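You operate a simulated robot arm through the tools that you are given. There is no shell and no other tool.

The job below is to be done with a simulated robot arm. You get a single attempt, and the scene is never put back.

JOB
Top up bottles No. 3 and No. 4 to their fill marks and crate them.
Fine: pour from the sample beaker, spill nothing, put the beaker back; both bottles go into the blue crate. Set down upright: sample beaker, medium bottle.

It is judged by the outcome, as a careful person would: the job done as asked, and still so three seconds after it is handed in. It fails if anything else is knocked over, pushed out of place, dropped, spilled or broken.

ROBOT AND FRAMES
A 6-joint arm with a two-finger parallel gripper, fixed in place. Base frame: the origin is at the foot of the arm, x ahead of it, y to its left, z up; the work surface is at about z = 620. Readings come in mm, rad, newtons and seconds.
With the tool pointing down near the work surface it reaches from about 280 to 680 mm from the base axis. Its first joint turns from -2.897 to 2.897 rad. Payload 4.1 kg.
Tool frame: the origin (TCP) lies between the finger pads and is the grasp point; the fingertips stand 23 mm ahead of it; z points along the fingers, y is the line along which they close. Largest opening 94 mm; finger width 38, thickness 10; the body of the gripper, 54 by 96 mm, starts 39 mm behind the TCP.
Orientation is told as [roll, pitch, yaw] about the base's x, y, z axes, in that order, counted from this pose: with the fingers straight down and closing along the base's y, the tool's x points along the base's -x, its y along +y and its z along -z.

CONTROLS
- The arm moves only by the tool drive_tool. Its argument "targets" is a list of rows, each a list of 7 numbers: the turn, a rotation vector about the tool's x, y, z in units of 45 degrees (1.0 is 45 degrees), then the shift along the tool's x, y, z in units of 500 mm (1.0 is 500 mm), then the finger opening in mm, from 0 to 94. In form: [[wx, wy, wz, tx, ty, tz, gripper], ...]. A call has 1 to 20 rows; each row is the pose to reach, as a shift and turn from the pose commanded when the call began, along the tool's axes at that moment. A call with a number of a shift or a turn outside -1 to 1 is refused whole. Rows are played at 5 a second. More than 50 mm and 0.15 rad between two rows, or a gripper value outside its range, and nothing of the call is played. A pose out of reach is approached as far as the arm can. The call stops where the force on the tool passes 40 N (or 10 N more than at its start, if that is more) or the arm is blocked; 0.2 s more then pass. The fingers move at their own pace (about 45 mm/s each) and stop on an object; they squeeze with about 39 N. The grip force told is the motor's: it shows also when the fingers shut on nothing. Time passes only in rows, and 0.2 s behind the last, so rows that repeat a pose let the fingers close. The reply holds the time, the measured pose of the TCP, the force on the tool along the base axes, the opening and the grip force, in the units named above and with some noise, with the torque about the TCP (base axes, N m) and any sound that the robot's microphone picked up.
- Cameras (640 x 400 px; columns grow to the right, rows downward): "scene" is fixed at [400.5, -650.3, 1386.1]; the picture's right is [1.00, -0.04, 0.00], its down [-0.02, -0.47, -0.89] and it looks along [0.03, 0.88, -0.47] (base axes); focal length 350 px, centre (320, 200). "wrist" rides on the gripper at [86, 16, -74] in the tool frame; the picture's right is [-0.18, 0.98, 0.00], its down [-0.58, -0.11, -0.81] and it looks along [-0.79, -0.15, 0.59] (tool axes); focal length 243 px, centre (320, 200). There is no depth. A picture from a camera that has moved, and an enlarged one, comes with that camera's place and axes in the base frame and with its lens.
- camera(camera): a new picture of that camera. The clock stands still meanwhile.
- slide_trunk(by): slides the trunk up (or, below 0, down) by that many mm; the arm rides with it, the base frame stays. It gives what a move gives, with no picture.
- close_up(camera, box): a new picture of the part [left, top, right, bottom] of that camera's present view, enlarged. The clock stands still meanwhile.
- sign_off(): hands the job in; it is judged then, once.

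Places have to be worked out from the pictures, the camera data and where the tool is seen. Open the gripper and draw the arm clear of the work before you hand the job in, unless the task says otherwise.

The tools are called as name(argument=value, ...) on one line, values as JSON. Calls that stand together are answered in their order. drive_tool: Moves the arm, as the interface text tells. Its arguments: {"type":"object","properties":{"targets":{"type":"array","items":{"type":"array","items":{"type":"number"}}}},"required":["targets"]} The other tools are called the same way: slide_trunk (by) slides the trunk up or down; camera (camera) takes a picture; close_up (camera, box) takes an enlarged picture of a part of a camera's view; sign_off () hands the job in.

At the start:

```text
time_s: 0.0
tcp_pos: [303.9, 304.4, 1178.2]
tool_rot: [-0.001, 0.0, -0.001]
contact_force: [0.5, 0.1, -0.1]
wrist_torque: [0.04, 0.02, 0.02]
grip_width: 94.0
finger_force: 0.0
trunk travel left (down, up): [-425.0, 165.0]
```

scene: 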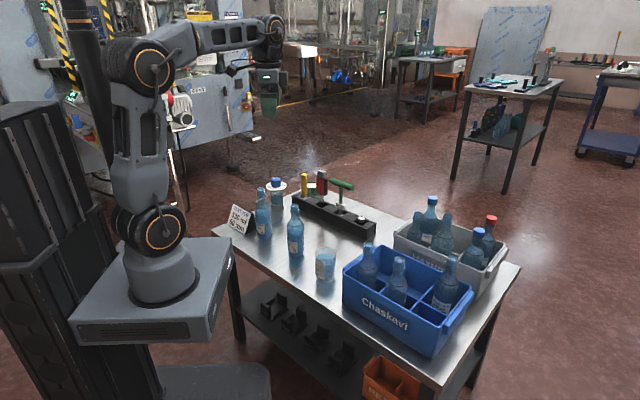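
wrist: 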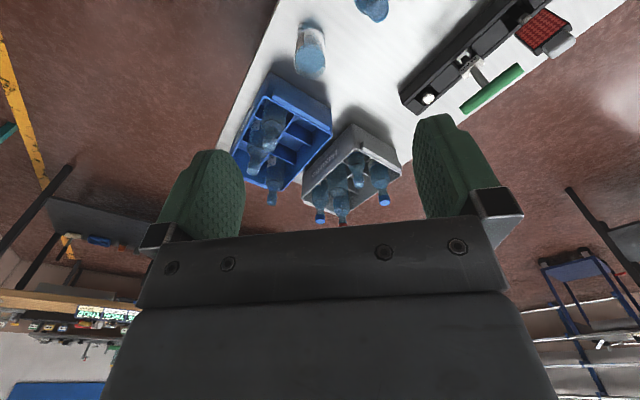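

The overview shows a table with bottles, a beaker, a blue crate and a grey crate. I'll look closer at the table before moving.

close_up(camera="scene", box=[210, 160, 390, 290])

close_up(camera="scene", box=[330, 180, 530, 370])

close_up(camera="scene", box=[225, 170, 345, 290])

```text
3.08 times, centred on (300, 225) of scene
camera zoom: at [400.5, -650.3, 1386.1], right [1.0, -0.04, 0.0], down [-0.02, -0.47, -0.89], along [0.03, 0.88, -0.47], focal length 1076 px, centre (382, 123)
```

zoom: 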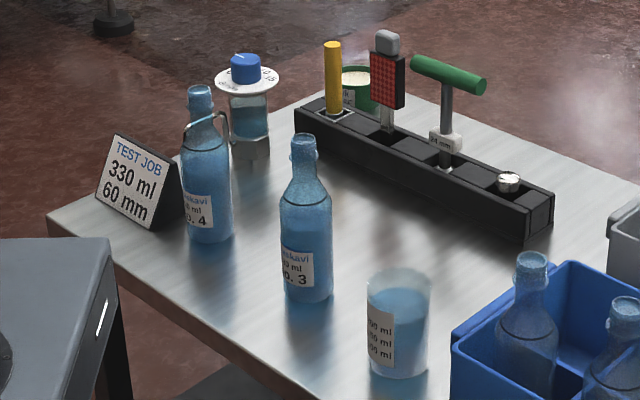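

```text
2.11 times, centred on (430, 275) of scene
camera zoom: at [400.5, -650.3, 1386.1], right [1.0, -0.04, 0.0], down [-0.02, -0.47, -0.89], along [0.03, 0.88, -0.47], focal length 736 px, centre (88, 42)
```

zoom: 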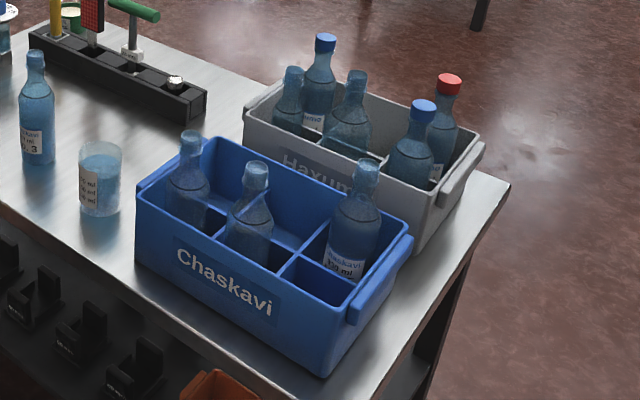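

```text
3.33 times, centred on (285, 230) of scene
camera zoom: at [400.5, -650.3, 1386.1], right [1.0, -0.04, 0.0], down [-0.02, -0.47, -0.89], along [0.03, 0.88, -0.47], focal length 1166 px, centre (437, 100)
```

zoom: 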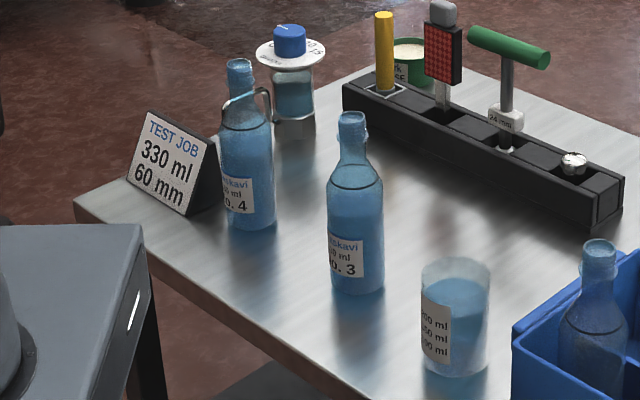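

The sign says 330 ml and 60 mm, and the bottles and beaker stand along the table edge: beaker near (447,230), No. 3 near (348,362), No. 4 near (222,489). I'll bring the wrist camera nearer, yawed 45° to face the table, to see the labels, fill marks and mouths.

drive_tool(targets=[[0, 0, -0.1, 0.015, -0.0134, 0.06, 94], [0, 0, -0.2, 0.03, -0.0268, 0.12, 94], [0, 0, -0.3, 0.045, -0.0402, 0.18, 94], [0, 0, -0.4, 0.06, -0.0536, 0.24, 94], [0, 0, -0.5, 0.075, -0.067, 0.3, 94], [0, 0, -0.6, 0.09, -0.0804, 0.36, 94], [0, 0, -0.7, 0.105, -0.0938, 0.42, 94], [0, 0, -0.8, 0.12, -0.1072, 0.48, 94], [0, 0, -0.9, 0.135, -0.1206, 0.54, 94], [0, 0, -1.0, 0.15, -0.134, 0.6, 94]])

```text
time_s: 2.2
tcp_pos: [228.5, 238.7, 878.4]
tool_rot: [0.001, 0.001, 0.787]
contact_force: [-0.5, -0.3, -0.2]
wrist_torque: [0.02, 0.0, 0.04]
grip_width: 93.9
finger_force: 0.1
trunk travel left (down, up): [-425.0, 165.0]
```

The arm reached the viewing pose as commanded. I'll look through both cameras.

camera(camera="wrist")

camera(camera="scene")

```text
taken
camera wrist: at [156.4, 188.5, 953.1], right [-0.57, 0.82, 0.0], down [0.49, 0.33, 0.81], along [0.67, 0.46, -0.59], focal length 243 px, centre (320, 200)
```

wrist: 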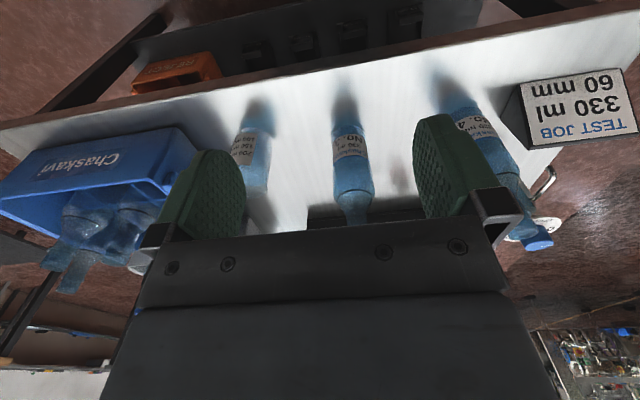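

```text
taken
```

scene: 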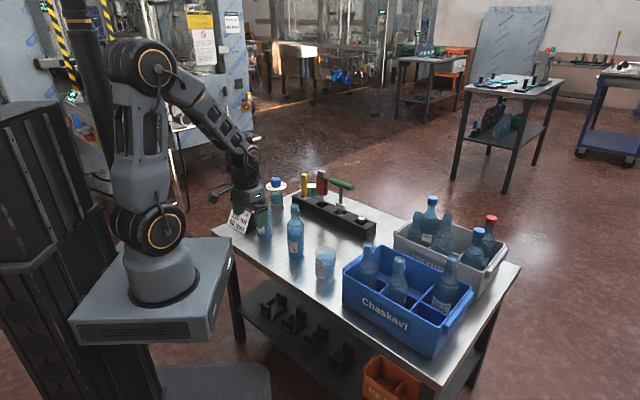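

The beaker, No. 3 and No. 4 line up in the wrist view. I'll enlarge each to read labels, levels and marks.

close_up(camera="wrist", box=[215, 80, 415, 240])

close_up(camera="wrist", box=[420, 60, 640, 260])

close_up(camera="scene", box=[335, 230, 475, 340])

close_up(camera="scene", box=[390, 185, 510, 280])

close_up(camera="scene", box=[280, 195, 345, 290])

```text
2.50 times, centred on (315, 160) of wrist
camera zoom: at [156.4, 188.5, 953.1], right [-0.57, 0.82, 0.0], down [0.49, 0.33, 0.81], along [0.67, 0.46, -0.59], focal length 606 px, centre (332, 300)
```

zoom: 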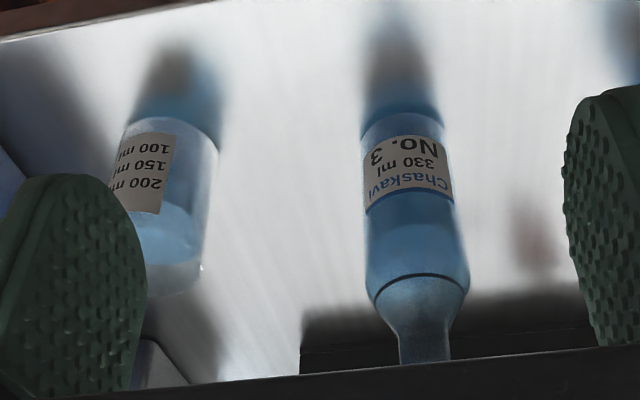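

```text
2.00 times, centred on (530, 160) of wrist
camera zoom: at [156.4, 188.5, 953.1], right [-0.57, 0.82, 0.0], down [0.49, 0.33, 0.81], along [0.67, 0.46, -0.59], focal length 485 px, centre (-100, 280)
```

zoom: 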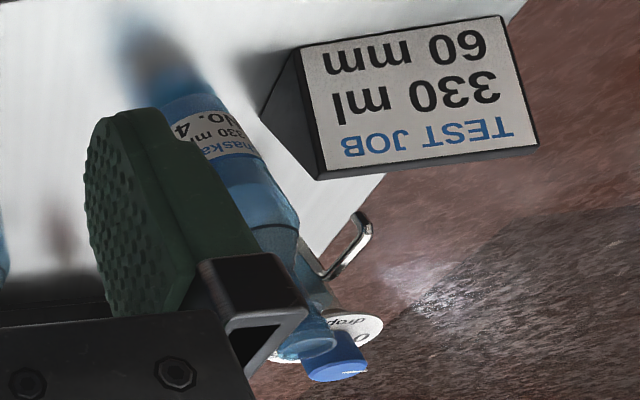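

```text
3.64 times, centred on (405, 285) of scene
camera zoom: at [400.5, -650.3, 1386.1], right [1.0, -0.04, 0.0], down [-0.02, -0.47, -0.89], along [0.03, 0.88, -0.47], focal length 1272 px, centre (11, -109)
```

zoom: 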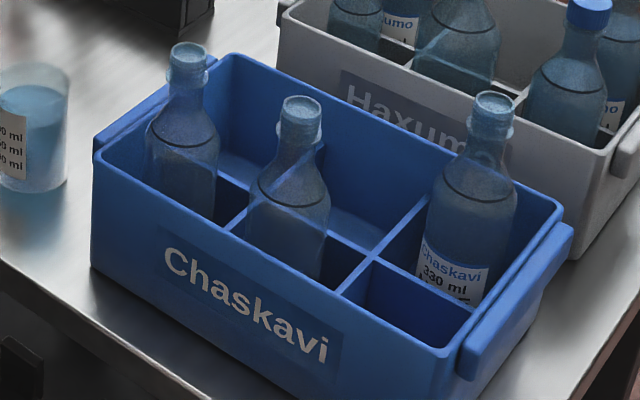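

```text
4.21 times, centred on (450, 232) of scene
camera zoom: at [400.5, -650.3, 1386.1], right [1.0, -0.04, 0.0], down [-0.02, -0.47, -0.89], along [0.03, 0.88, -0.47], focal length 1472 px, centre (-227, 63)
```

zoom: 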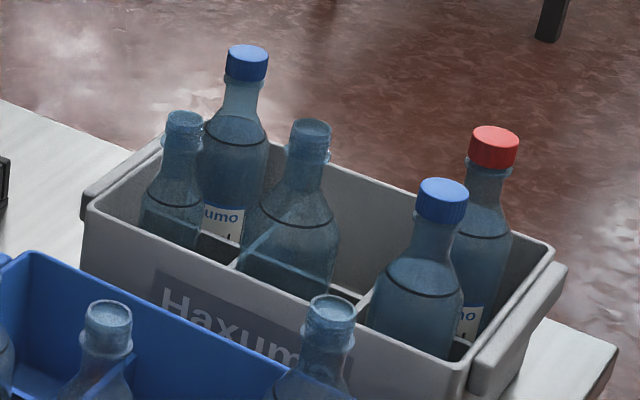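

```text
4.21 times, centred on (312, 242) of scene
camera zoom: at [400.5, -650.3, 1386.1], right [1.0, -0.04, 0.0], down [-0.02, -0.47, -0.89], along [0.03, 0.88, -0.47], focal length 1472 px, centre (352, 21)
```

zoom: 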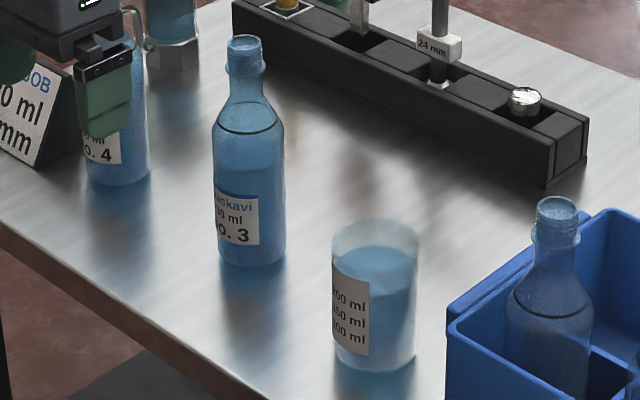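

Both bottles' levels sit around the label top, below the dark line at the shoulder (the fill mark), and the beaker holds somewhat over 200 ml. My plan is to hold the beaker from the side with the tool horizontal and the camera on top, so I first turn the wrist 180° about the tool axis up here in free space.

drive_tool(targets=[[0, 0, 0.18, 0, 0, 0, 94], [0, 0, 0.36, 0, 0, 0, 94], [0, 0, 0.54, 0, 0, 0, 94], [0, 0, 0.72, 0, 0, 0, 94], [0, 0, 0.9, 0, 0, 0, 94], [0, 0, 1.0, 0, 0, 0, 94]])

drive_tool(targets=[[0, 0, 0.18, 0, 0, 0, 94], [0, 0, 0.36, 0, 0, 0, 94], [0, 0, 0.54, 0, 0, 0, 94], [0, 0, 0.72, 0, 0, 0, 94], [0, 0, 0.9, 0, 0, 0, 94], [0, 0, 1.0, 0, 0, 0, 94]])

drive_tool(targets=[[0, 0, 0.18, 0, 0, 0, 94], [0, 0, 0.36, 0, 0, 0, 94], [0, 0, 0.54, 0, 0, 0, 94], [0, 0, 0.72, 0, 0, 0, 94], [0, 0, 0.9, 0, 0, 0, 94], [0, 0, 1.0, 0, 0, 0, 94]])

drive_tool(targets=[[0, 0, 0.18, 0, 0, 0, 94], [0, 0, 0.36, 0, 0, 0, 94], [0, 0, 0.54, 0, 0, 0, 94], [0, 0, 0.72, 0, 0, 0, 94], [0, 0, 0.9, 0, 0, 0, 94], [0, 0, 1.0, 0, 0, 0, 94]])

```text
time_s: 3.6
tcp_pos: [229.0, 237.8, 878.4]
tool_rot: [0.002, 0.003, -0.001]
contact_force: [0.7, 0.4, -0.6]
wrist_torque: [-0.01, 0.0, 0.0]
grip_width: 94.1
finger_force: 0.0
trunk travel left (down, up): [-425.0, 165.0]
```

```text
time_s: 5.0
tcp_pos: [228.7, 236.1, 878.1]
tool_rot: [-0.002, -0.001, -0.789]
contact_force: [1.4, -0.6, -0.5]
wrist_torque: [0.03, 0.0, -0.01]
grip_width: 93.8
finger_force: 0.1
trunk travel left (down, up): [-425.0, 165.0]
```

```text
time_s: 6.4
tcp_pos: [229.3, 236.7, 878.2]
tool_rot: [-0.001, 0.0, -1.574]
contact_force: [-0.1, -1.2, 0.1]
wrist_torque: [0.07, 0.0, 0.03]
grip_width: 94.1
finger_force: 0.0
trunk travel left (down, up): [-425.0, 165.0]
```

```text
time_s: 7.8
tcp_pos: [265.5, 198.3, 865.6]
tool_rot: [-0.043, 0.008, -2.337]
contact_force: [-0.8, 0.0, -0.6]
wrist_torque: [-0.03, -0.02, 0.01]
grip_width: 94.0
finger_force: 0.2
out of reach, approached as far as the arm can: row 4, 5, 6
trunk travel left (down, up): [-425.0, 165.0]
```

The wrist limit stops just short of a full flip, so the camera-on-top side grip is out. Instead I'll grip the beaker with the fingers leaning about 40° outward and pour radially outward over the far lip. I turn the wrist back first, then rise to get views for locating the bottle mouths.

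drive_tool(targets=[[0, 0, -0.18, 0, 0, 0, 94], [0, 0, -0.36, 0, 0, 0, 94], [0, 0, -0.54, 0, 0, 0, 94], [0, 0, -0.72, 0, 0, 0, 94], [0, 0, -0.9, 0, 0, 0, 94], [0, 0, -1.0, 0, 0, 0, 94]])

drive_tool(targets=[[0, 0, -0.18, 0, 0, 0, 94], [0, 0, -0.36, 0, 0, 0, 94], [0, 0, -0.54, 0, 0, 0, 94], [0, 0, -0.72, 0, 0, 0, 94], [0, 0, -0.9, 0, 0, 0, 94], [0, 0, -1.0, 0, 0, 0, 94]])

drive_tool(targets=[[0, 0, -0.18, 0, 0, -0.04, 94], [0, 0, -0.36, 0, 0, -0.08, 94], [0, 0, -0.54, 0, 0, -0.12, 94], [0, 0, -0.72, 0, 0, -0.16, 94], [0, 0, -0.9, 0, 0, -0.2, 94], [0, 0, -1.0, 0, 0, -0.244, 94]])

drive_tool(targets=[[0, 0, -0.18, 0, 0, 0, 94], [0, 0, -0.36, 0, 0, 0, 94], [0, 0, -0.54, 0, 0, 0, 94], [0, 0, -0.72, 0, 0, 0, 94], [0, 0, -0.9, 0, 0, 0, 94], [0, 0, -1.0, 0, 0, 0, 94]])

camera(camera="wrist")

```text
time_s: 9.2
tcp_pos: [264.3, 197.9, 866.7]
tool_rot: [-0.001, 0.001, -1.566]
contact_force: [0.1, -1.0, 0.1]
wrist_torque: [0.01, -0.03, 0.03]
grip_width: 94.0
finger_force: 0.0
trunk travel left (down, up): [-425.0, 165.0]
```

```text
time_s: 10.6
tcp_pos: [263.4, 198.7, 866.6]
tool_rot: [-0.001, -0.002, -0.785]
contact_force: [-0.2, 0.6, 0.1]
wrist_torque: [0.04, 0.02, 0.02]
grip_width: 94.0
finger_force: 0.1
trunk travel left (down, up): [-425.0, 165.0]
```

```text
time_s: 12.0
tcp_pos: [263.1, 198.7, 990.0]
tool_rot: [0.0, -0.001, 0.002]
contact_force: [-0.2, 0.3, 0.8]
wrist_torque: [-0.02, -0.02, 0.01]
grip_width: 93.9
finger_force: 0.1
trunk travel left (down, up): [-425.0, 165.0]
```

```text
time_s: 13.4
tcp_pos: [264.5, 198.5, 988.4]
tool_rot: [0.002, -0.001, 0.788]
contact_force: [-0.7, -0.3, 0.7]
wrist_torque: [-0.02, 0.0, 0.02]
grip_width: 94.2
finger_force: 0.0
trunk travel left (down, up): [-425.0, 165.0]
```

```text
taken
camera wrist: at [191.5, 149.4, 1062.4], right [-0.57, 0.82, 0.0], down [0.49, 0.34, 0.81], along [0.66, 0.46, -0.59], focal length 243 px, centre (320, 200)
```

wrist: 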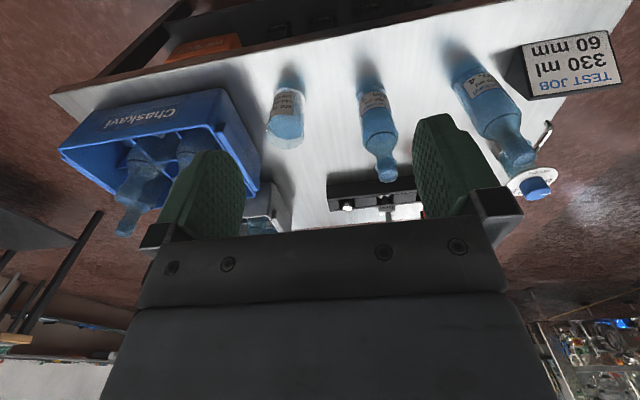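

The mouths are now visible from above. I'll zoom in on them to measure their pixel positions.

close_up(camera="wrist", box=[250, 50, 410, 200])

close_up(camera="wrist", box=[430, 40, 590, 210])

close_up(camera="wrist", box=[50, 80, 270, 240])

close_up(camera="scene", box=[210, 160, 370, 290])

```text
2.67 times, centred on (330, 125) of wrist
camera zoom: at [191.5, 149.4, 1062.4], right [-0.57, 0.82, 0.0], down [0.49, 0.34, 0.81], along [0.66, 0.46, -0.59], focal length 647 px, centre (293, 400)
```

zoom: 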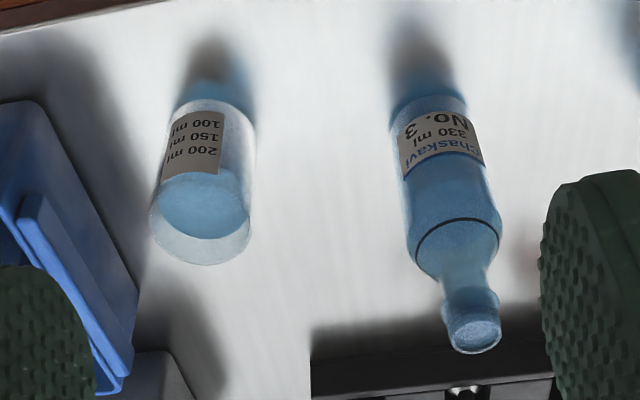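

```text
2.35 times, centred on (510, 125) of wrist
camera zoom: at [191.5, 149.4, 1062.4], right [-0.57, 0.82, 0.0], down [0.49, 0.34, 0.81], along [0.66, 0.46, -0.59], focal length 571 px, centre (-127, 376)
```

zoom: 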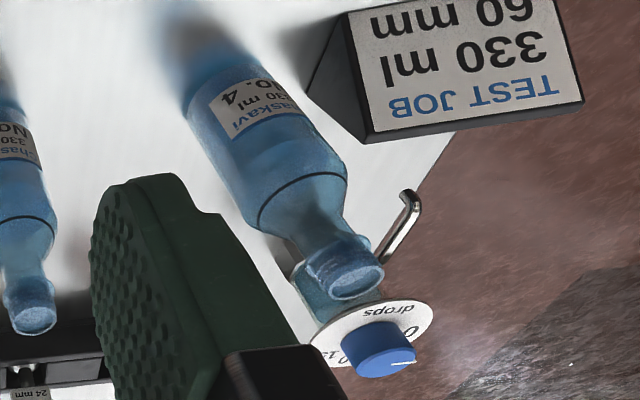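

```text
2.50 times, centred on (160, 160) of wrist
camera zoom: at [191.5, 149.4, 1062.4], right [-0.57, 0.82, 0.0], down [0.49, 0.34, 0.81], along [0.66, 0.46, -0.59], focal length 606 px, centre (720, 300)
```

zoom: 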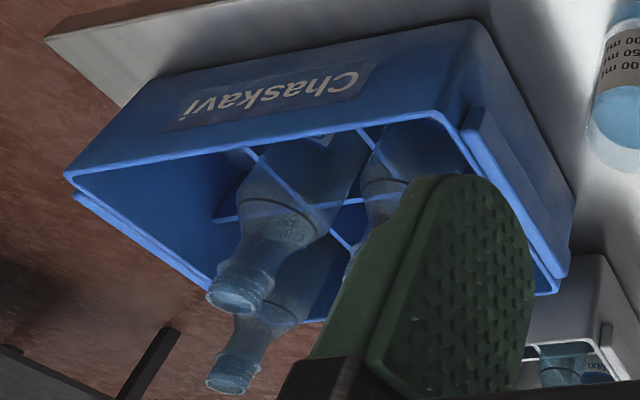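

```text
3.08 times, centred on (290, 225) of scene
camera zoom: at [400.5, -650.3, 1386.1], right [1.0, -0.04, 0.0], down [-0.02, -0.47, -0.89], along [0.03, 0.88, -0.47], focal length 1076 px, centre (412, 123)
```

zoom: 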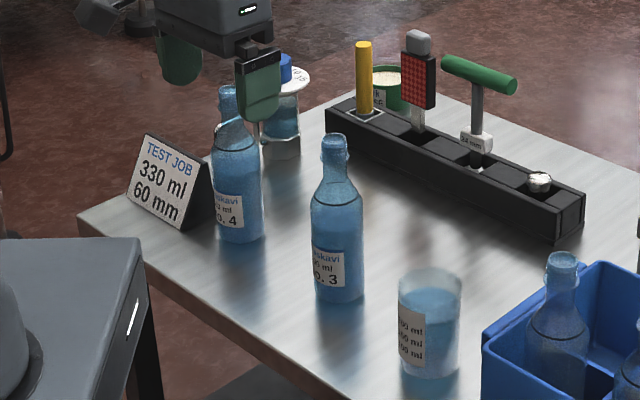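

Triangulated positions: No. 3 mouth near (353,382,820), No. 4 near (226,511,820), beaker centre near (450,250) with its rim around z 720. I'll move to a standoff behind the beaker and tilt the tool 40° so the fingers lean outward.

drive_tool(targets=[[0, 0, 0.06, -0.035, -0.026, -0.0, 94], [0, 0, 0.12, -0.07, -0.052, 0.05, 94], [0, 0, 0.18, -0.106, -0.078, 0.1, 94], [0, 0, 0.24, -0.142, -0.104, 0.17, 94], [0, 0, 0.3, -0.177, -0.13, 0.24, 94], [0, 0, 0.357, -0.212, -0.156, 0.296, 94]])

drive_tool(targets=[[0, -0.15, 0, 0, 0, 0, 94], [0, -0.3, 0, 0, 0, 0, 94], [0, -0.45, 0, 0, 0, 0, 94], [0, -0.6, 0, 0, 0, 0, 94], [0, -0.75, 0, 0, 0, 0, 94], [0, -0.889, 0, 0, 0, 0, 94]])

camera(camera="wrist")

camera(camera="scene")

```text
time_s: 14.8
tcp_pos: [396.2, 218.6, 839.9]
tool_rot: [0.0, 0.0, 0.506]
contact_force: [-0.5, 0.6, -0.2]
wrist_torque: [0.03, -0.01, 0.02]
grip_width: 94.1
finger_force: 0.1
trunk travel left (down, up): [-425.0, 165.0]
```

```text
time_s: 16.2
tcp_pos: [387.2, 229.5, 837.9]
tool_rot: [0.081, -0.607, 0.498]
contact_force: [-0.3, 0.5, 0.0]
wrist_torque: [0.05, 0.0, 0.0]
grip_width: 94.2
finger_force: 0.1
out of reach, approached as far as the arm can: row 5, 6
trunk travel left (down, up): [-425.0, 165.0]
```

```text
taken
camera wrist: at [282.1, 185.2, 851.2], right [-0.37, 0.91, 0.17], down [0.1, -0.14, 0.98], along [0.92, 0.39, -0.04], focal length 243 px, centre (320, 200)
```

wrist: 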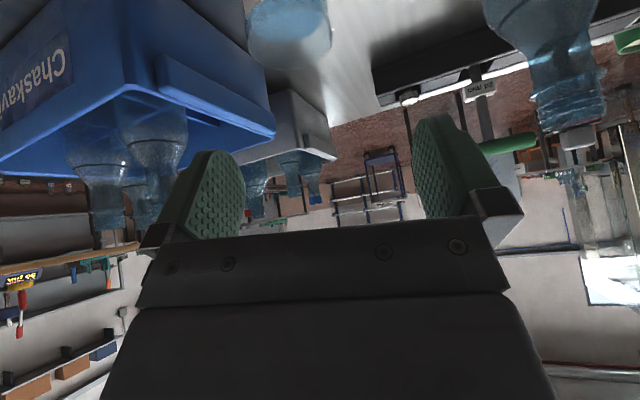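

```text
taken
```

scene: 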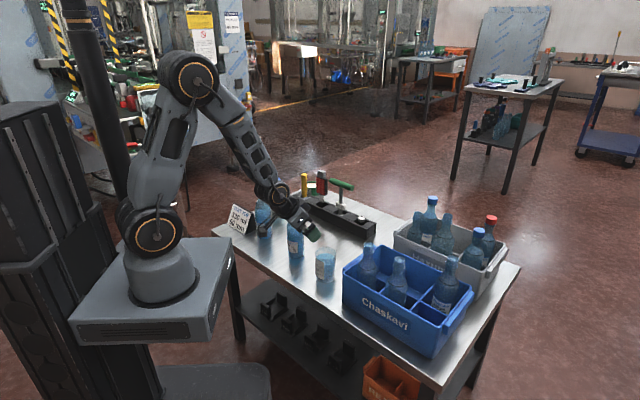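

The tilt stopped at about 35° because the forearm is steep with the trunk this high. I'll level the tool again, raise it, then lower the trunk so the forearm flattens.

drive_tool(targets=[[0, 0.15, 0, 0, 0, 0, 94], [0, 0.3, 0, 0, 0, 0, 94], [0, 0.45, 0, 0, 0, 0, 94], [0, 0.6, 0, 0, 0, 0, 94], [0, 0.75, 0, 0, 0, 0, 94], [0, 0.889, 0, 0, 0, 0, 94]])

```text
time_s: 17.6
tcp_pos: [393.5, 219.3, 840.6]
tool_rot: [-0.003, 0.001, 0.506]
contact_force: [-0.4, 0.3, 0.0]
wrist_torque: [0.0, -0.01, 0.01]
grip_width: 94.0
finger_force: 0.1
out of reach, approached as far as the arm can: row 3
trunk travel left (down, up): [-425.0, 165.0]
```

Level again at (394,219,841). I raise 300 mm, then slide the trunk down 300 mm, which returns the TCP to about the same height.

drive_tool(targets=[[0, 0, 0, 0, 0, -0.08, 94], [0, 0, 0, 0, 0, -0.16, 94], [0, 0, 0, 0, 0, -0.24, 94], [0, 0, 0, 0, 0, -0.32, 94], [0, 0, 0, 0, 0, -0.4, 94], [0, 0, 0, 0, 0, -0.48, 94], [0, 0, 0, 0, 0, -0.56, 94], [0, 0, 0, 0, 0, -0.6, 94]])

slide_trunk(by=-300)

camera(camera="scene")

camera(camera="wrist")

```text
time_s: 19.4
tcp_pos: [393.6, 219.4, 1141.6]
tool_rot: [0.0, 0.0, 0.503]
contact_force: [0.4, -1.1, 0.8]
wrist_torque: [0.02, 0.03, -0.01]
grip_width: 94.0
finger_force: 0.1
trunk travel left (down, up): [-425.0, 165.0]
```

```text
time_s: 22.4
tcp_pos: [394.4, 219.1, 841.8]
tool_rot: [0.0, 0.001, 0.504]
contact_force: [0.3, -1.0, 0.0]
wrist_torque: [0.03, 0.0, -0.02]
grip_width: 94.1
finger_force: 0.1
trunk travel left (down, up): [-125.0, 465.0]
```

```text
taken
```

scene: 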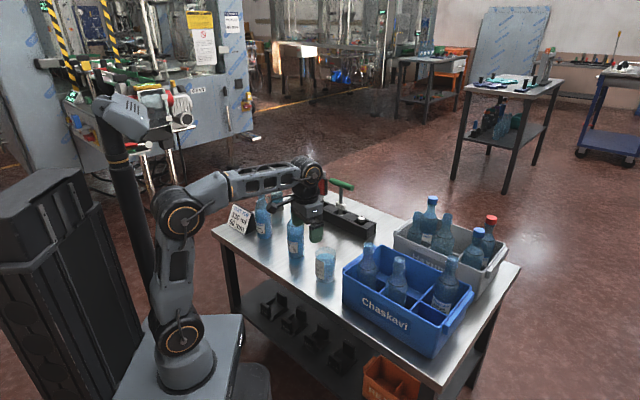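

```text
taken
camera wrist: at [310.7, 191.8, 915.5], right [-0.31, 0.95, 0.0], down [0.56, 0.19, 0.81], along [0.77, 0.25, -0.59], focal length 243 px, centre (320, 200)
```

wrist: 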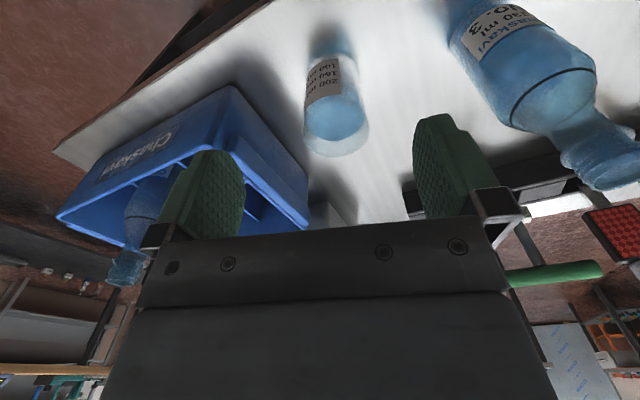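

The forearm is now nearly level and the beaker is centred in view. I'll zoom to refine the beaker and No. 3 positions and levels.

close_up(camera="wrist", box=[270, 30, 400, 170])

close_up(camera="wrist", box=[430, 0, 640, 200])

close_up(camera="scene", box=[240, 180, 350, 290])

```text
2.86 times, centred on (335, 100) of wrist
camera zoom: at [310.7, 191.8, 915.5], right [-0.31, 0.95, 0.0], down [0.56, 0.19, 0.81], along [0.77, 0.25, -0.59], focal length 693 px, centre (277, 486)
```

zoom: 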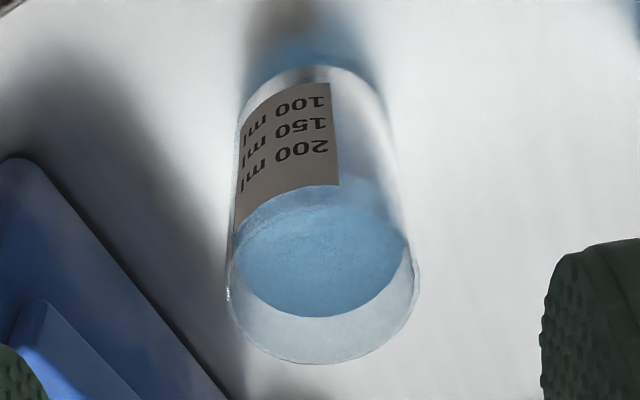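

```text
2.00 times, centred on (535, 100) of wrist
camera zoom: at [310.7, 191.8, 915.5], right [-0.31, 0.95, 0.0], down [0.56, 0.19, 0.81], along [0.77, 0.25, -0.59], focal length 485 px, centre (-110, 400)
```

zoom: 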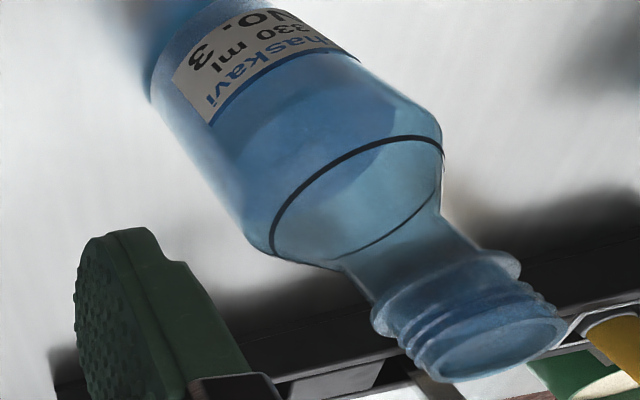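

```text
3.64 times, centred on (295, 235) of scene
camera zoom: at [400.5, -650.3, 1386.1], right [1.0, -0.04, 0.0], down [-0.02, -0.47, -0.89], along [0.03, 0.88, -0.47], focal length 1272 px, centre (411, 73)
```

zoom: 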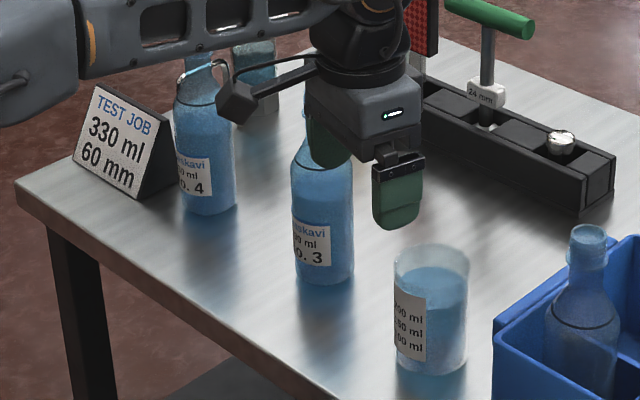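

Beaker centre refined to about (451.5,253.5), rim z ≈ 717, diameter 66 mm; No. 3's surface lies clearly below its ring mark. I move to a standoff 110 mm back along a 36° tilted axis.

drive_tool(targets=[[0, -0.14, 0, 0, 0.001, 0.018, 94], [0, -0.28, 0, -0.001, 0.002, 0.036, 94], [0, -0.42, 0, -0.002, 0.003, 0.054, 94], [0, -0.56, 0, -0.003, 0.004, 0.072, 94], [0, -0.7, 0, -0.003, 0.004, 0.09, 94], [0, -0.8, 0, -0.004, 0.004, 0.106, 94]])

camera(camera="wrist")

close_up(camera="scene", box=[240, 160, 370, 290])

```text
time_s: 23.8
tcp_pos: [394.8, 221.8, 787.1]
tool_rot: [0.0, -0.629, 0.504]
contact_force: [-0.4, 0.2, 0.1]
wrist_torque: [0.03, 0.01, 0.02]
grip_width: 93.9
finger_force: 0.0
trunk travel left (down, up): [-125.0, 465.0]
```

```text
taken
camera wrist: at [286.4, 181.0, 796.3], right [-0.35, 0.93, 0.11], down [0.05, -0.1, 0.99], along [0.94, 0.35, -0.01], focal length 243 px, centre (320, 200)
```

wrist: 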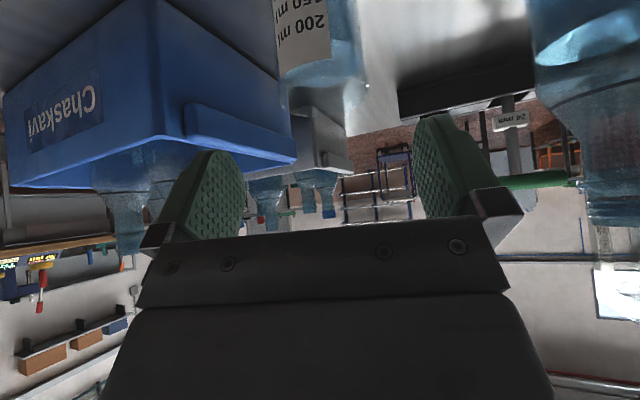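

```text
3.08 times, centred on (305, 225) of scene
camera zoom: at [400.5, -650.3, 1386.1], right [1.0, -0.04, 0.0], down [-0.02, -0.47, -0.89], along [0.03, 0.88, -0.47], focal length 1076 px, centre (366, 123)
```

zoom: 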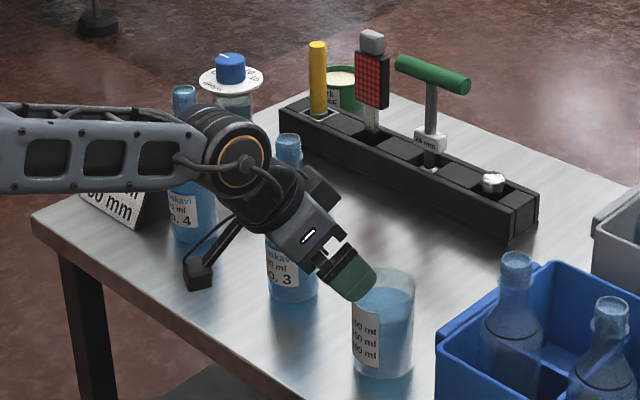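

Alignment is good: the beaker's centre sits at the tool axis column. I advance 108 mm along the tool axis with the fingers open, then check.

drive_tool(targets=[[0, 0, 0, 0, 0, 0.04, 94], [0, 0, 0, 0, 0, 0.08, 94], [0, 0, 0, 0, 0, 0.12, 94], [0, 0, 0, 0, 0, 0.15, 94], [0, 0, 0, 0, 0, 0.18, 94], [0, 0, 0, 0, 0, 0.2, 94], [0, 0, 0, 0, 0, 0.216, 94]])

close_up(camera="scene", box=[260, 200, 360, 290])

camera(camera="wrist")

```text
time_s: 25.4
tcp_pos: [450.0, 253.4, 701.2]
tool_rot: [0.001, -0.628, 0.504]
contact_force: [-0.1, -0.4, 0.2]
wrist_torque: [0.0, -0.01, 0.01]
grip_width: 94.1
finger_force: 0.1
trunk travel left (down, up): [-125.0, 465.0]
```

```text
4.44 times, centred on (310, 245) of scene
camera zoom: at [400.5, -650.3, 1386.1], right [1.0, -0.04, 0.0], down [-0.02, -0.47, -0.89], along [0.03, 0.88, -0.47], focal length 1554 px, centre (364, 0)
```

zoom: 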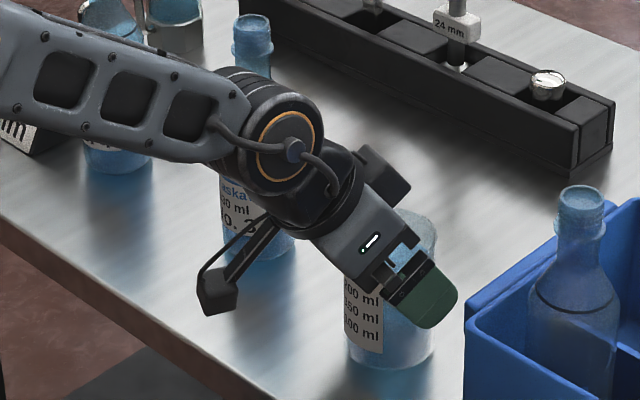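

```text
taken
camera wrist: at [343.2, 212.1, 710.3], right [-0.34, 0.93, 0.11], down [0.05, -0.1, 0.99], along [0.94, 0.35, -0.01], focal length 243 px, centre (320, 200)
```

wrist: 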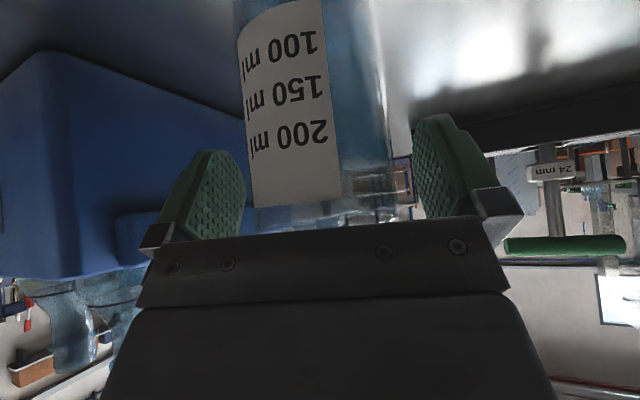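

The fingers straddle the beaker evenly, with the rim just clear of the palm. I close on it.

drive_tool(targets=[[0, 0, 0, 0, 0, 0, 80], [0, 0, 0, 0, 0, 0, 70], [0, 0, 0, 0, 0, 0, 60], [0, 0, 0, 0, 0, 0, 55], [0, 0, 0, 0, 0, 0, 55]])

```text
time_s: 26.6
tcp_pos: [451.4, 251.8, 701.8]
tool_rot: [0.001, -0.627, 0.503]
contact_force: [0.8, 1.3, 0.4]
wrist_torque: [0.09, -0.07, -0.02]
grip_width: 65.0
finger_force: 38.7
trunk travel left (down, up): [-125.0, 465.0]
```

Gripped at 65 mm with 38.7 N. I lift it straight up smoothly by 160 mm.

drive_tool(targets=[[0, 0, 0, -0.0056, 0, -0.0078, 55], [0, 0, 0, -0.0188, 0, -0.0259, 55], [0, 0, 0, -0.0376, 0, -0.0518, 55], [0, 0, 0, -0.0602, 0, -0.0829, 55], [0, 0, 0, -0.0846, 0, -0.1166, 55], [0, 0, 0, -0.109, 0, -0.1502, 55], [0, 0, 0, -0.1335, 0, -0.1839, 55], [0, 0, 0, -0.156, 0, -0.215, 55], [0, 0, 0, -0.1748, 0, -0.2409, 55], [0, 0, 0, -0.1843, 0, -0.2538, 55], [0, 0, 0, -0.188, 0, -0.259, 55]])

close_up(camera="scene", box=[220, 150, 380, 290])

```text
time_s: 29.0
tcp_pos: [449.7, 253.4, 860.9]
tool_rot: [0.001, -0.628, 0.505]
contact_force: [-0.3, 0.2, -3.5]
wrist_torque: [0.0, 0.0, 0.0]
grip_width: 64.5
finger_force: 39.2
trunk travel left (down, up): [-125.0, 465.0]
```

```text
2.86 times, centred on (300, 220) of scene
camera zoom: at [400.5, -650.3, 1386.1], right [1.0, -0.04, 0.0], down [-0.02, -0.47, -0.89], along [0.03, 0.88, -0.47], focal length 999 px, centre (377, 143)
```

zoom: 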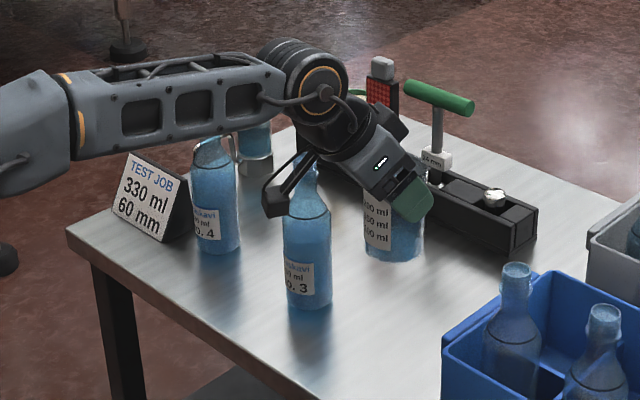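

Weight reads about 3.5 N with the beaker held. I raise the trunk 150 mm so the wrist has room to tilt the other way, then swing over to a spot inward of No. 3.

slide_trunk(by=150)

drive_tool(targets=[[-0.0048, 0, -0.0066, 0.0062, 0.0054, 0.0018, 55], [-0.0192, 0, -0.0265, 0.0246, 0.0215, 0.007, 55], [-0.0433, 0, -0.0596, 0.0554, 0.0484, 0.0158, 55], [-0.0722, 0, -0.0993, 0.0924, 0.0807, 0.0264, 55], [-0.1034, 0, -0.1423, 0.1324, 0.1157, 0.0378, 55], [-0.1371, 0, -0.1887, 0.1756, 0.1533, 0.0502, 55], [-0.1684, 0, -0.2317, 0.2156, 0.1883, 0.0616, 55], [-0.1972, 0, -0.2714, 0.2526, 0.2206, 0.0722, 55], [-0.2213, 0, -0.3045, 0.2834, 0.2475, 0.081, 55], [-0.2357, 0, -0.3244, 0.3018, 0.2636, 0.0862, 55], [-0.2405, 0, -0.331, 0.308, 0.269, 0.088, 55]])

camera(camera="wrist")

close_up(camera="scene", box=[220, 130, 380, 290])

```text
time_s: 30.8
tcp_pos: [450.5, 253.1, 1011.8]
tool_rot: [0.0, -0.629, 0.504]
contact_force: [-0.1, -0.1, -2.5]
wrist_torque: [0.01, 0.0, 0.0]
grip_width: 64.7
finger_force: 38.9
trunk travel left (down, up): [-275.0, 315.0]
```

```text
time_s: 33.1
tcp_pos: [299.8, 323.4, 885.0]
tool_rot: [0.0, -0.628, 0.827]
contact_force: [-0.7, 0.7, -2.5]
wrist_torque: [0.0, 0.01, 0.03]
grip_width: 64.7
finger_force: 38.8
trunk travel left (down, up): [-275.0, 315.0]
```

```text
taken
camera wrist: at [210.4, 251.4, 894.0], right [-0.62, 0.78, 0.11], down [0.08, -0.08, 0.99], along [0.78, 0.63, -0.01], focal length 243 px, centre (320, 200)
```

wrist: 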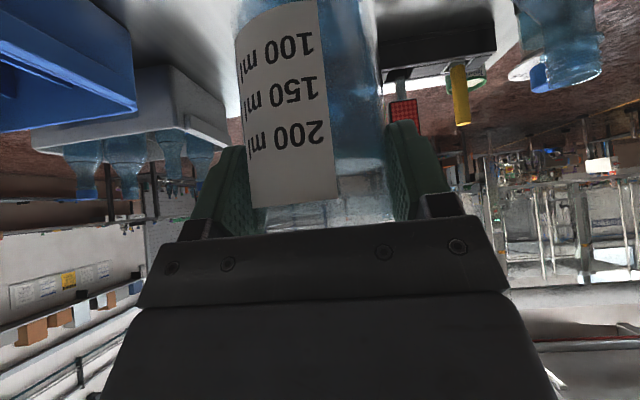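

```text
2.50 times, centred on (300, 210) of scene
camera zoom: at [400.5, -650.3, 1386.1], right [1.0, -0.04, 0.0], down [-0.02, -0.47, -0.89], along [0.03, 0.88, -0.47], focal length 874 px, centre (370, 175)
```

zoom: 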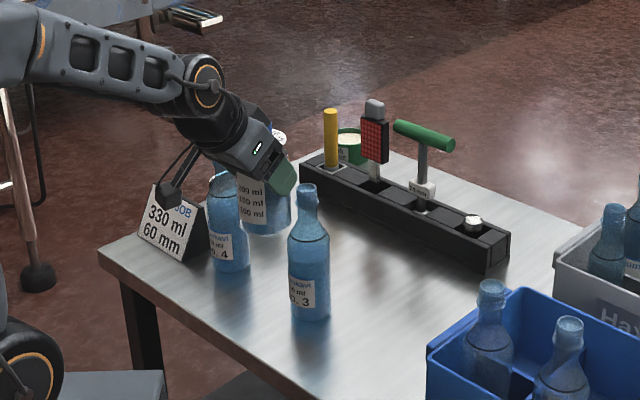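

The beaker is steady, its level a bit above the 200 ml line. I pre-tilt it 27° (below the pouring angle) with the lip still short of No. 3's mouth, to compare lip and mouth in both cameras.

drive_tool(targets=[[0, 0.04, 0, 0.0006, 0.0002, 0.006, 55], [0, 0.12, 0, 0.0016, 0.0005, 0.017, 55], [0, 0.22, 0, 0.003, 0.001, 0.031, 55], [0, 0.32, 0, 0.0042, 0.0015, 0.045, 55], [0, 0.42, 0, 0.0055, 0.002, 0.06, 55], [0, 0.51, 0, 0.0066, 0.002, 0.072, 55], [0, 0.57, 0, 0.0073, 0.002, 0.08, 55], [0, 0.6, 0, 0.0077, 0.002, 0.0834, 55]])

camera(camera="wrist")

close_up(camera="scene", box=[255, 160, 335, 260])

```text
time_s: 35.0
tcp_pos: [314.2, 339.0, 849.1]
tool_rot: [-0.001, -0.155, 0.825]
contact_force: [-0.5, -0.1, -3.6]
wrist_torque: [0.04, -0.02, -0.02]
grip_width: 64.8
finger_force: 38.7
trunk travel left (down, up): [-275.0, 315.0]
```

```text
taken
camera wrist: at [235.2, 278.8, 909.2], right [-0.6, 0.8, 0.03], down [0.38, 0.26, 0.89], along [0.7, 0.54, -0.46], focal length 243 px, centre (320, 200)
```

wrist: 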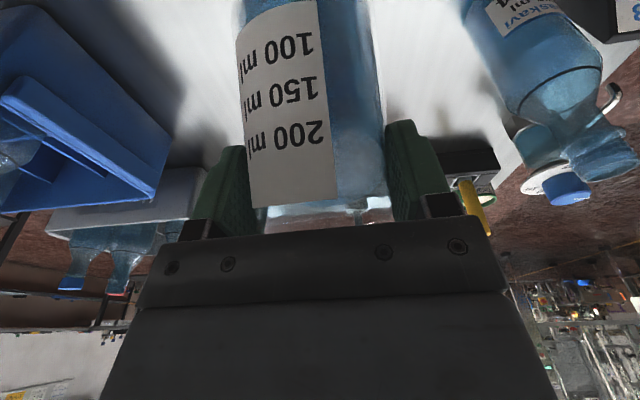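

```text
4.00 times, centred on (295, 210) of scene
camera zoom: at [400.5, -650.3, 1386.1], right [1.0, -0.04, 0.0], down [-0.02, -0.47, -0.89], along [0.03, 0.88, -0.47], focal length 1399 px, centre (420, 160)
```

zoom: 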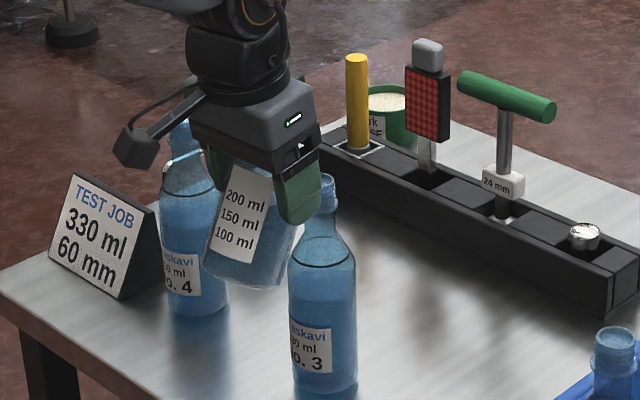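

The near finger hides the lip from the scene camera in this pour direction. I'll yaw so the pour direction is about +x (side-on to the scene camera), which lets me see lip, mouth and stream, keeping the tilt below the pouring angle.

drive_tool(targets=[[0.006, 0, 0.04, -0.002, 0.003, 0, 55], [0.019, 0, 0.12, -0.005, 0.01, -0.001, 55], [0.037, 0, 0.24, -0.011, 0.019, -0.001, 55], [0.056, 0, 0.36, -0.017, 0.029, -0.002, 55], [0.077, 0, 0.494, -0.0227, 0.0396, -0.0025, 55], [0.098, 0, 0.63, -0.029, 0.05, -0.003, 55], [0.117, 0, 0.75, -0.0345, 0.06, -0.004, 55], [0.136, 0, 0.87, -0.04, 0.07, -0.0045, 55], [0.149, 0, 0.955, -0.044, 0.0765, -0.005, 55], [0.154, 0, 0.988, -0.0454, 0.0792, -0.005, 55]])

close_up(camera="scene", box=[250, 170, 330, 270])

camera(camera="wrist")

camera(camera="scene")

```text
time_s: 37.1
tcp_pos: [300.1, 383.3, 855.0]
tool_rot: [0.001, -0.156, 0.041]
contact_force: [1.0, -0.3, -3.2]
wrist_torque: [0.01, -0.05, -0.01]
grip_width: 64.8
finger_force: 39.4
trunk travel left (down, up): [-275.0, 315.0]
```

```text
4.00 times, centred on (290, 220) of scene
camera zoom: at [400.5, -650.3, 1386.1], right [1.0, -0.04, 0.0], down [-0.02, -0.47, -0.89], along [0.03, 0.88, -0.47], focal length 1399 px, centre (440, 120)
```

zoom: 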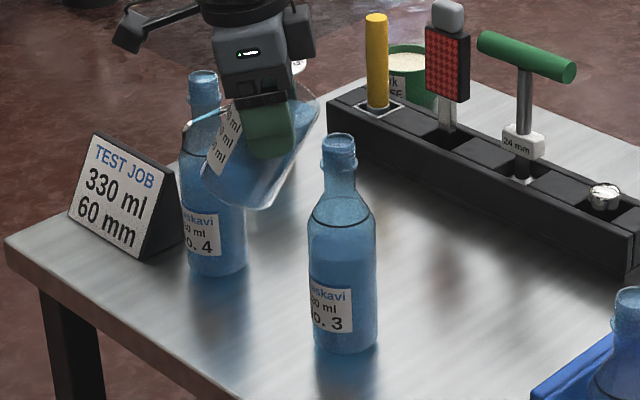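

```text
taken
camera wrist: at [201.3, 395.8, 914.7], right [0.14, 0.99, 0.03], down [0.45, -0.09, 0.89], along [0.88, -0.11, -0.46], focal length 243 px, centre (320, 200)
```

wrist: 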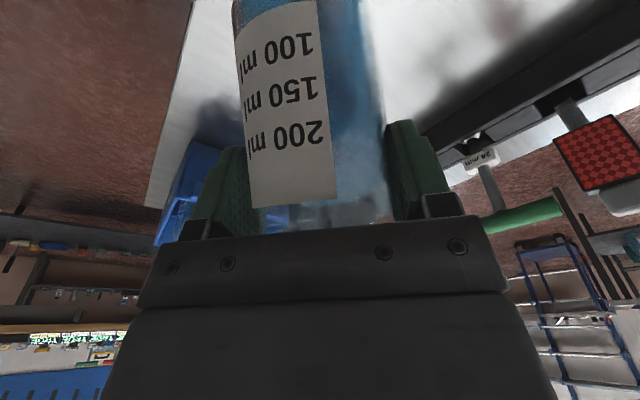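

```text
taken
```

scene: 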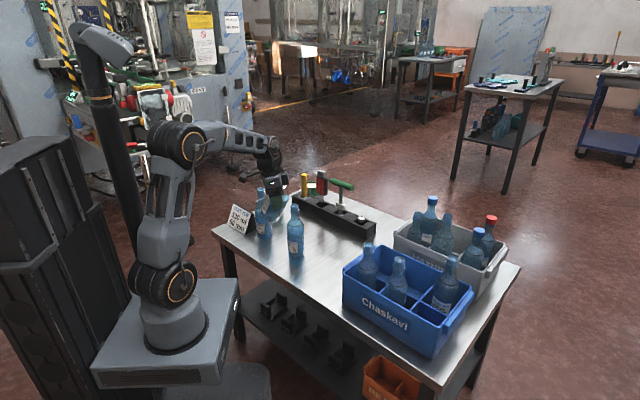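

Now the lip and No. 3's mouth are both clearly visible side-on. I zoom harder on the mouth and base to pin down the bottle's position and current level.

close_up(camera="scene", box=[275, 185, 323, 215])

close_up(camera="scene", box=[280, 210, 312, 265])

close_up(camera="scene", box=[245, 180, 280, 245])

```text
13.33 times, centred on (299, 200) of scene
camera zoom: at [400.5, -650.3, 1386.1], right [1.0, -0.04, 0.0], down [-0.02, -0.47, -0.89], along [0.03, 0.88, -0.47], focal length 4662 px, centre (600, 200)
```

zoom: 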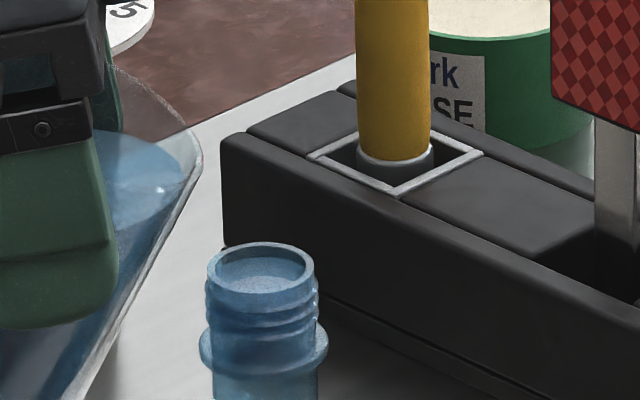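

```text
7.27 times, centred on (296, 238) of scene
camera zoom: at [400.5, -650.3, 1386.1], right [1.0, -0.04, 0.0], down [-0.02, -0.47, -0.89], along [0.03, 0.88, -0.47], focal length 2543 px, centre (494, -73)
```

zoom: 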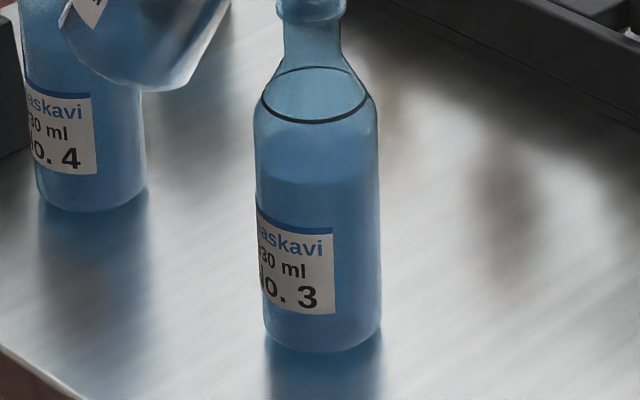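

```text
6.15 times, centred on (262, 212) of scene
camera zoom: at [400.5, -650.3, 1386.1], right [1.0, -0.04, 0.0], down [-0.02, -0.47, -0.89], along [0.03, 0.88, -0.47], focal length 2152 px, centre (674, 123)
```

zoom: 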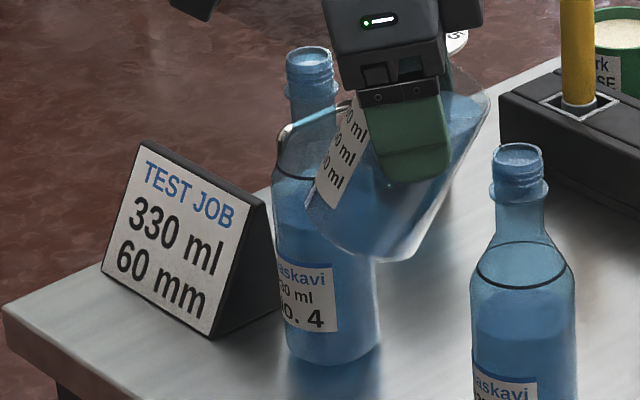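

The scene zoom shows the mouth about 22 mm wide inside, and the beaker's surface about 6 mm below the lip at 27° tilt. I'll bring the lip over the near part of No. 3's mouth with a gap of about 20 mm, tilt 31°, still just short of pouring.

drive_tool(targets=[[0, 0.015, 0, -0.003, -0.0015, 0.003, 55], [0, 0.035, 0, -0.0065, -0.0035, 0.0075, 55], [0, 0.06, 0, -0.011, -0.006, 0.013, 55], [0, 0.08, 0, -0.015, -0.0075, 0.0175, 55], [0, 0.089, 0, -0.0168, -0.0084, 0.0197, 55], [0, 0.089, 0, -0.0168, -0.0084, 0.0197, 55]])

close_up(camera="scene", box=[275, 185, 323, 215])

close_up(camera="wrist", box=[220, 100, 420, 240])

```text
time_s: 38.5
tcp_pos: [308.3, 378.4, 846.9]
tool_rot: [0.002, -0.087, 0.042]
contact_force: [-0.5, 0.6, -3.9]
wrist_torque: [0.01, -0.06, 0.03]
grip_width: 64.3
finger_force: 39.4
trunk travel left (down, up): [-275.0, 315.0]
```

```text
13.33 times, centred on (299, 200) of scene
camera zoom: at [400.5, -650.3, 1386.1], right [1.0, -0.04, 0.0], down [-0.02, -0.47, -0.89], along [0.03, 0.88, -0.47], focal length 4662 px, centre (600, 200)
```

zoom: 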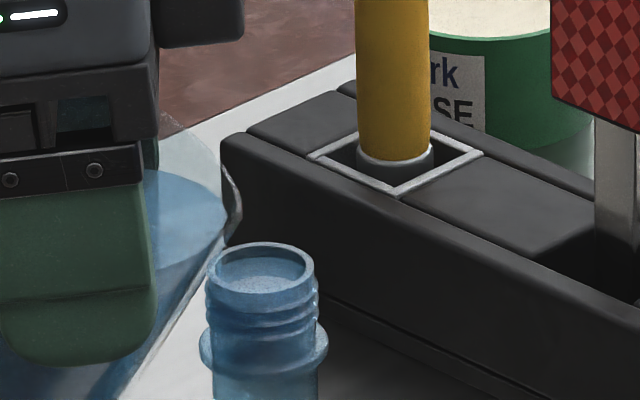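

```text
2.86 times, centred on (320, 170) of wrist
camera zoom: at [215.4, 391.4, 913.1], right [0.14, 0.99, 0.02], down [0.51, -0.09, 0.85], along [0.85, -0.11, -0.52], focal length 693 px, centre (320, 286)
```

zoom: 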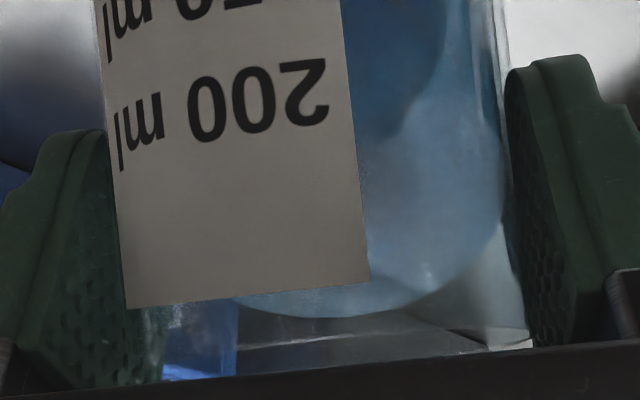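

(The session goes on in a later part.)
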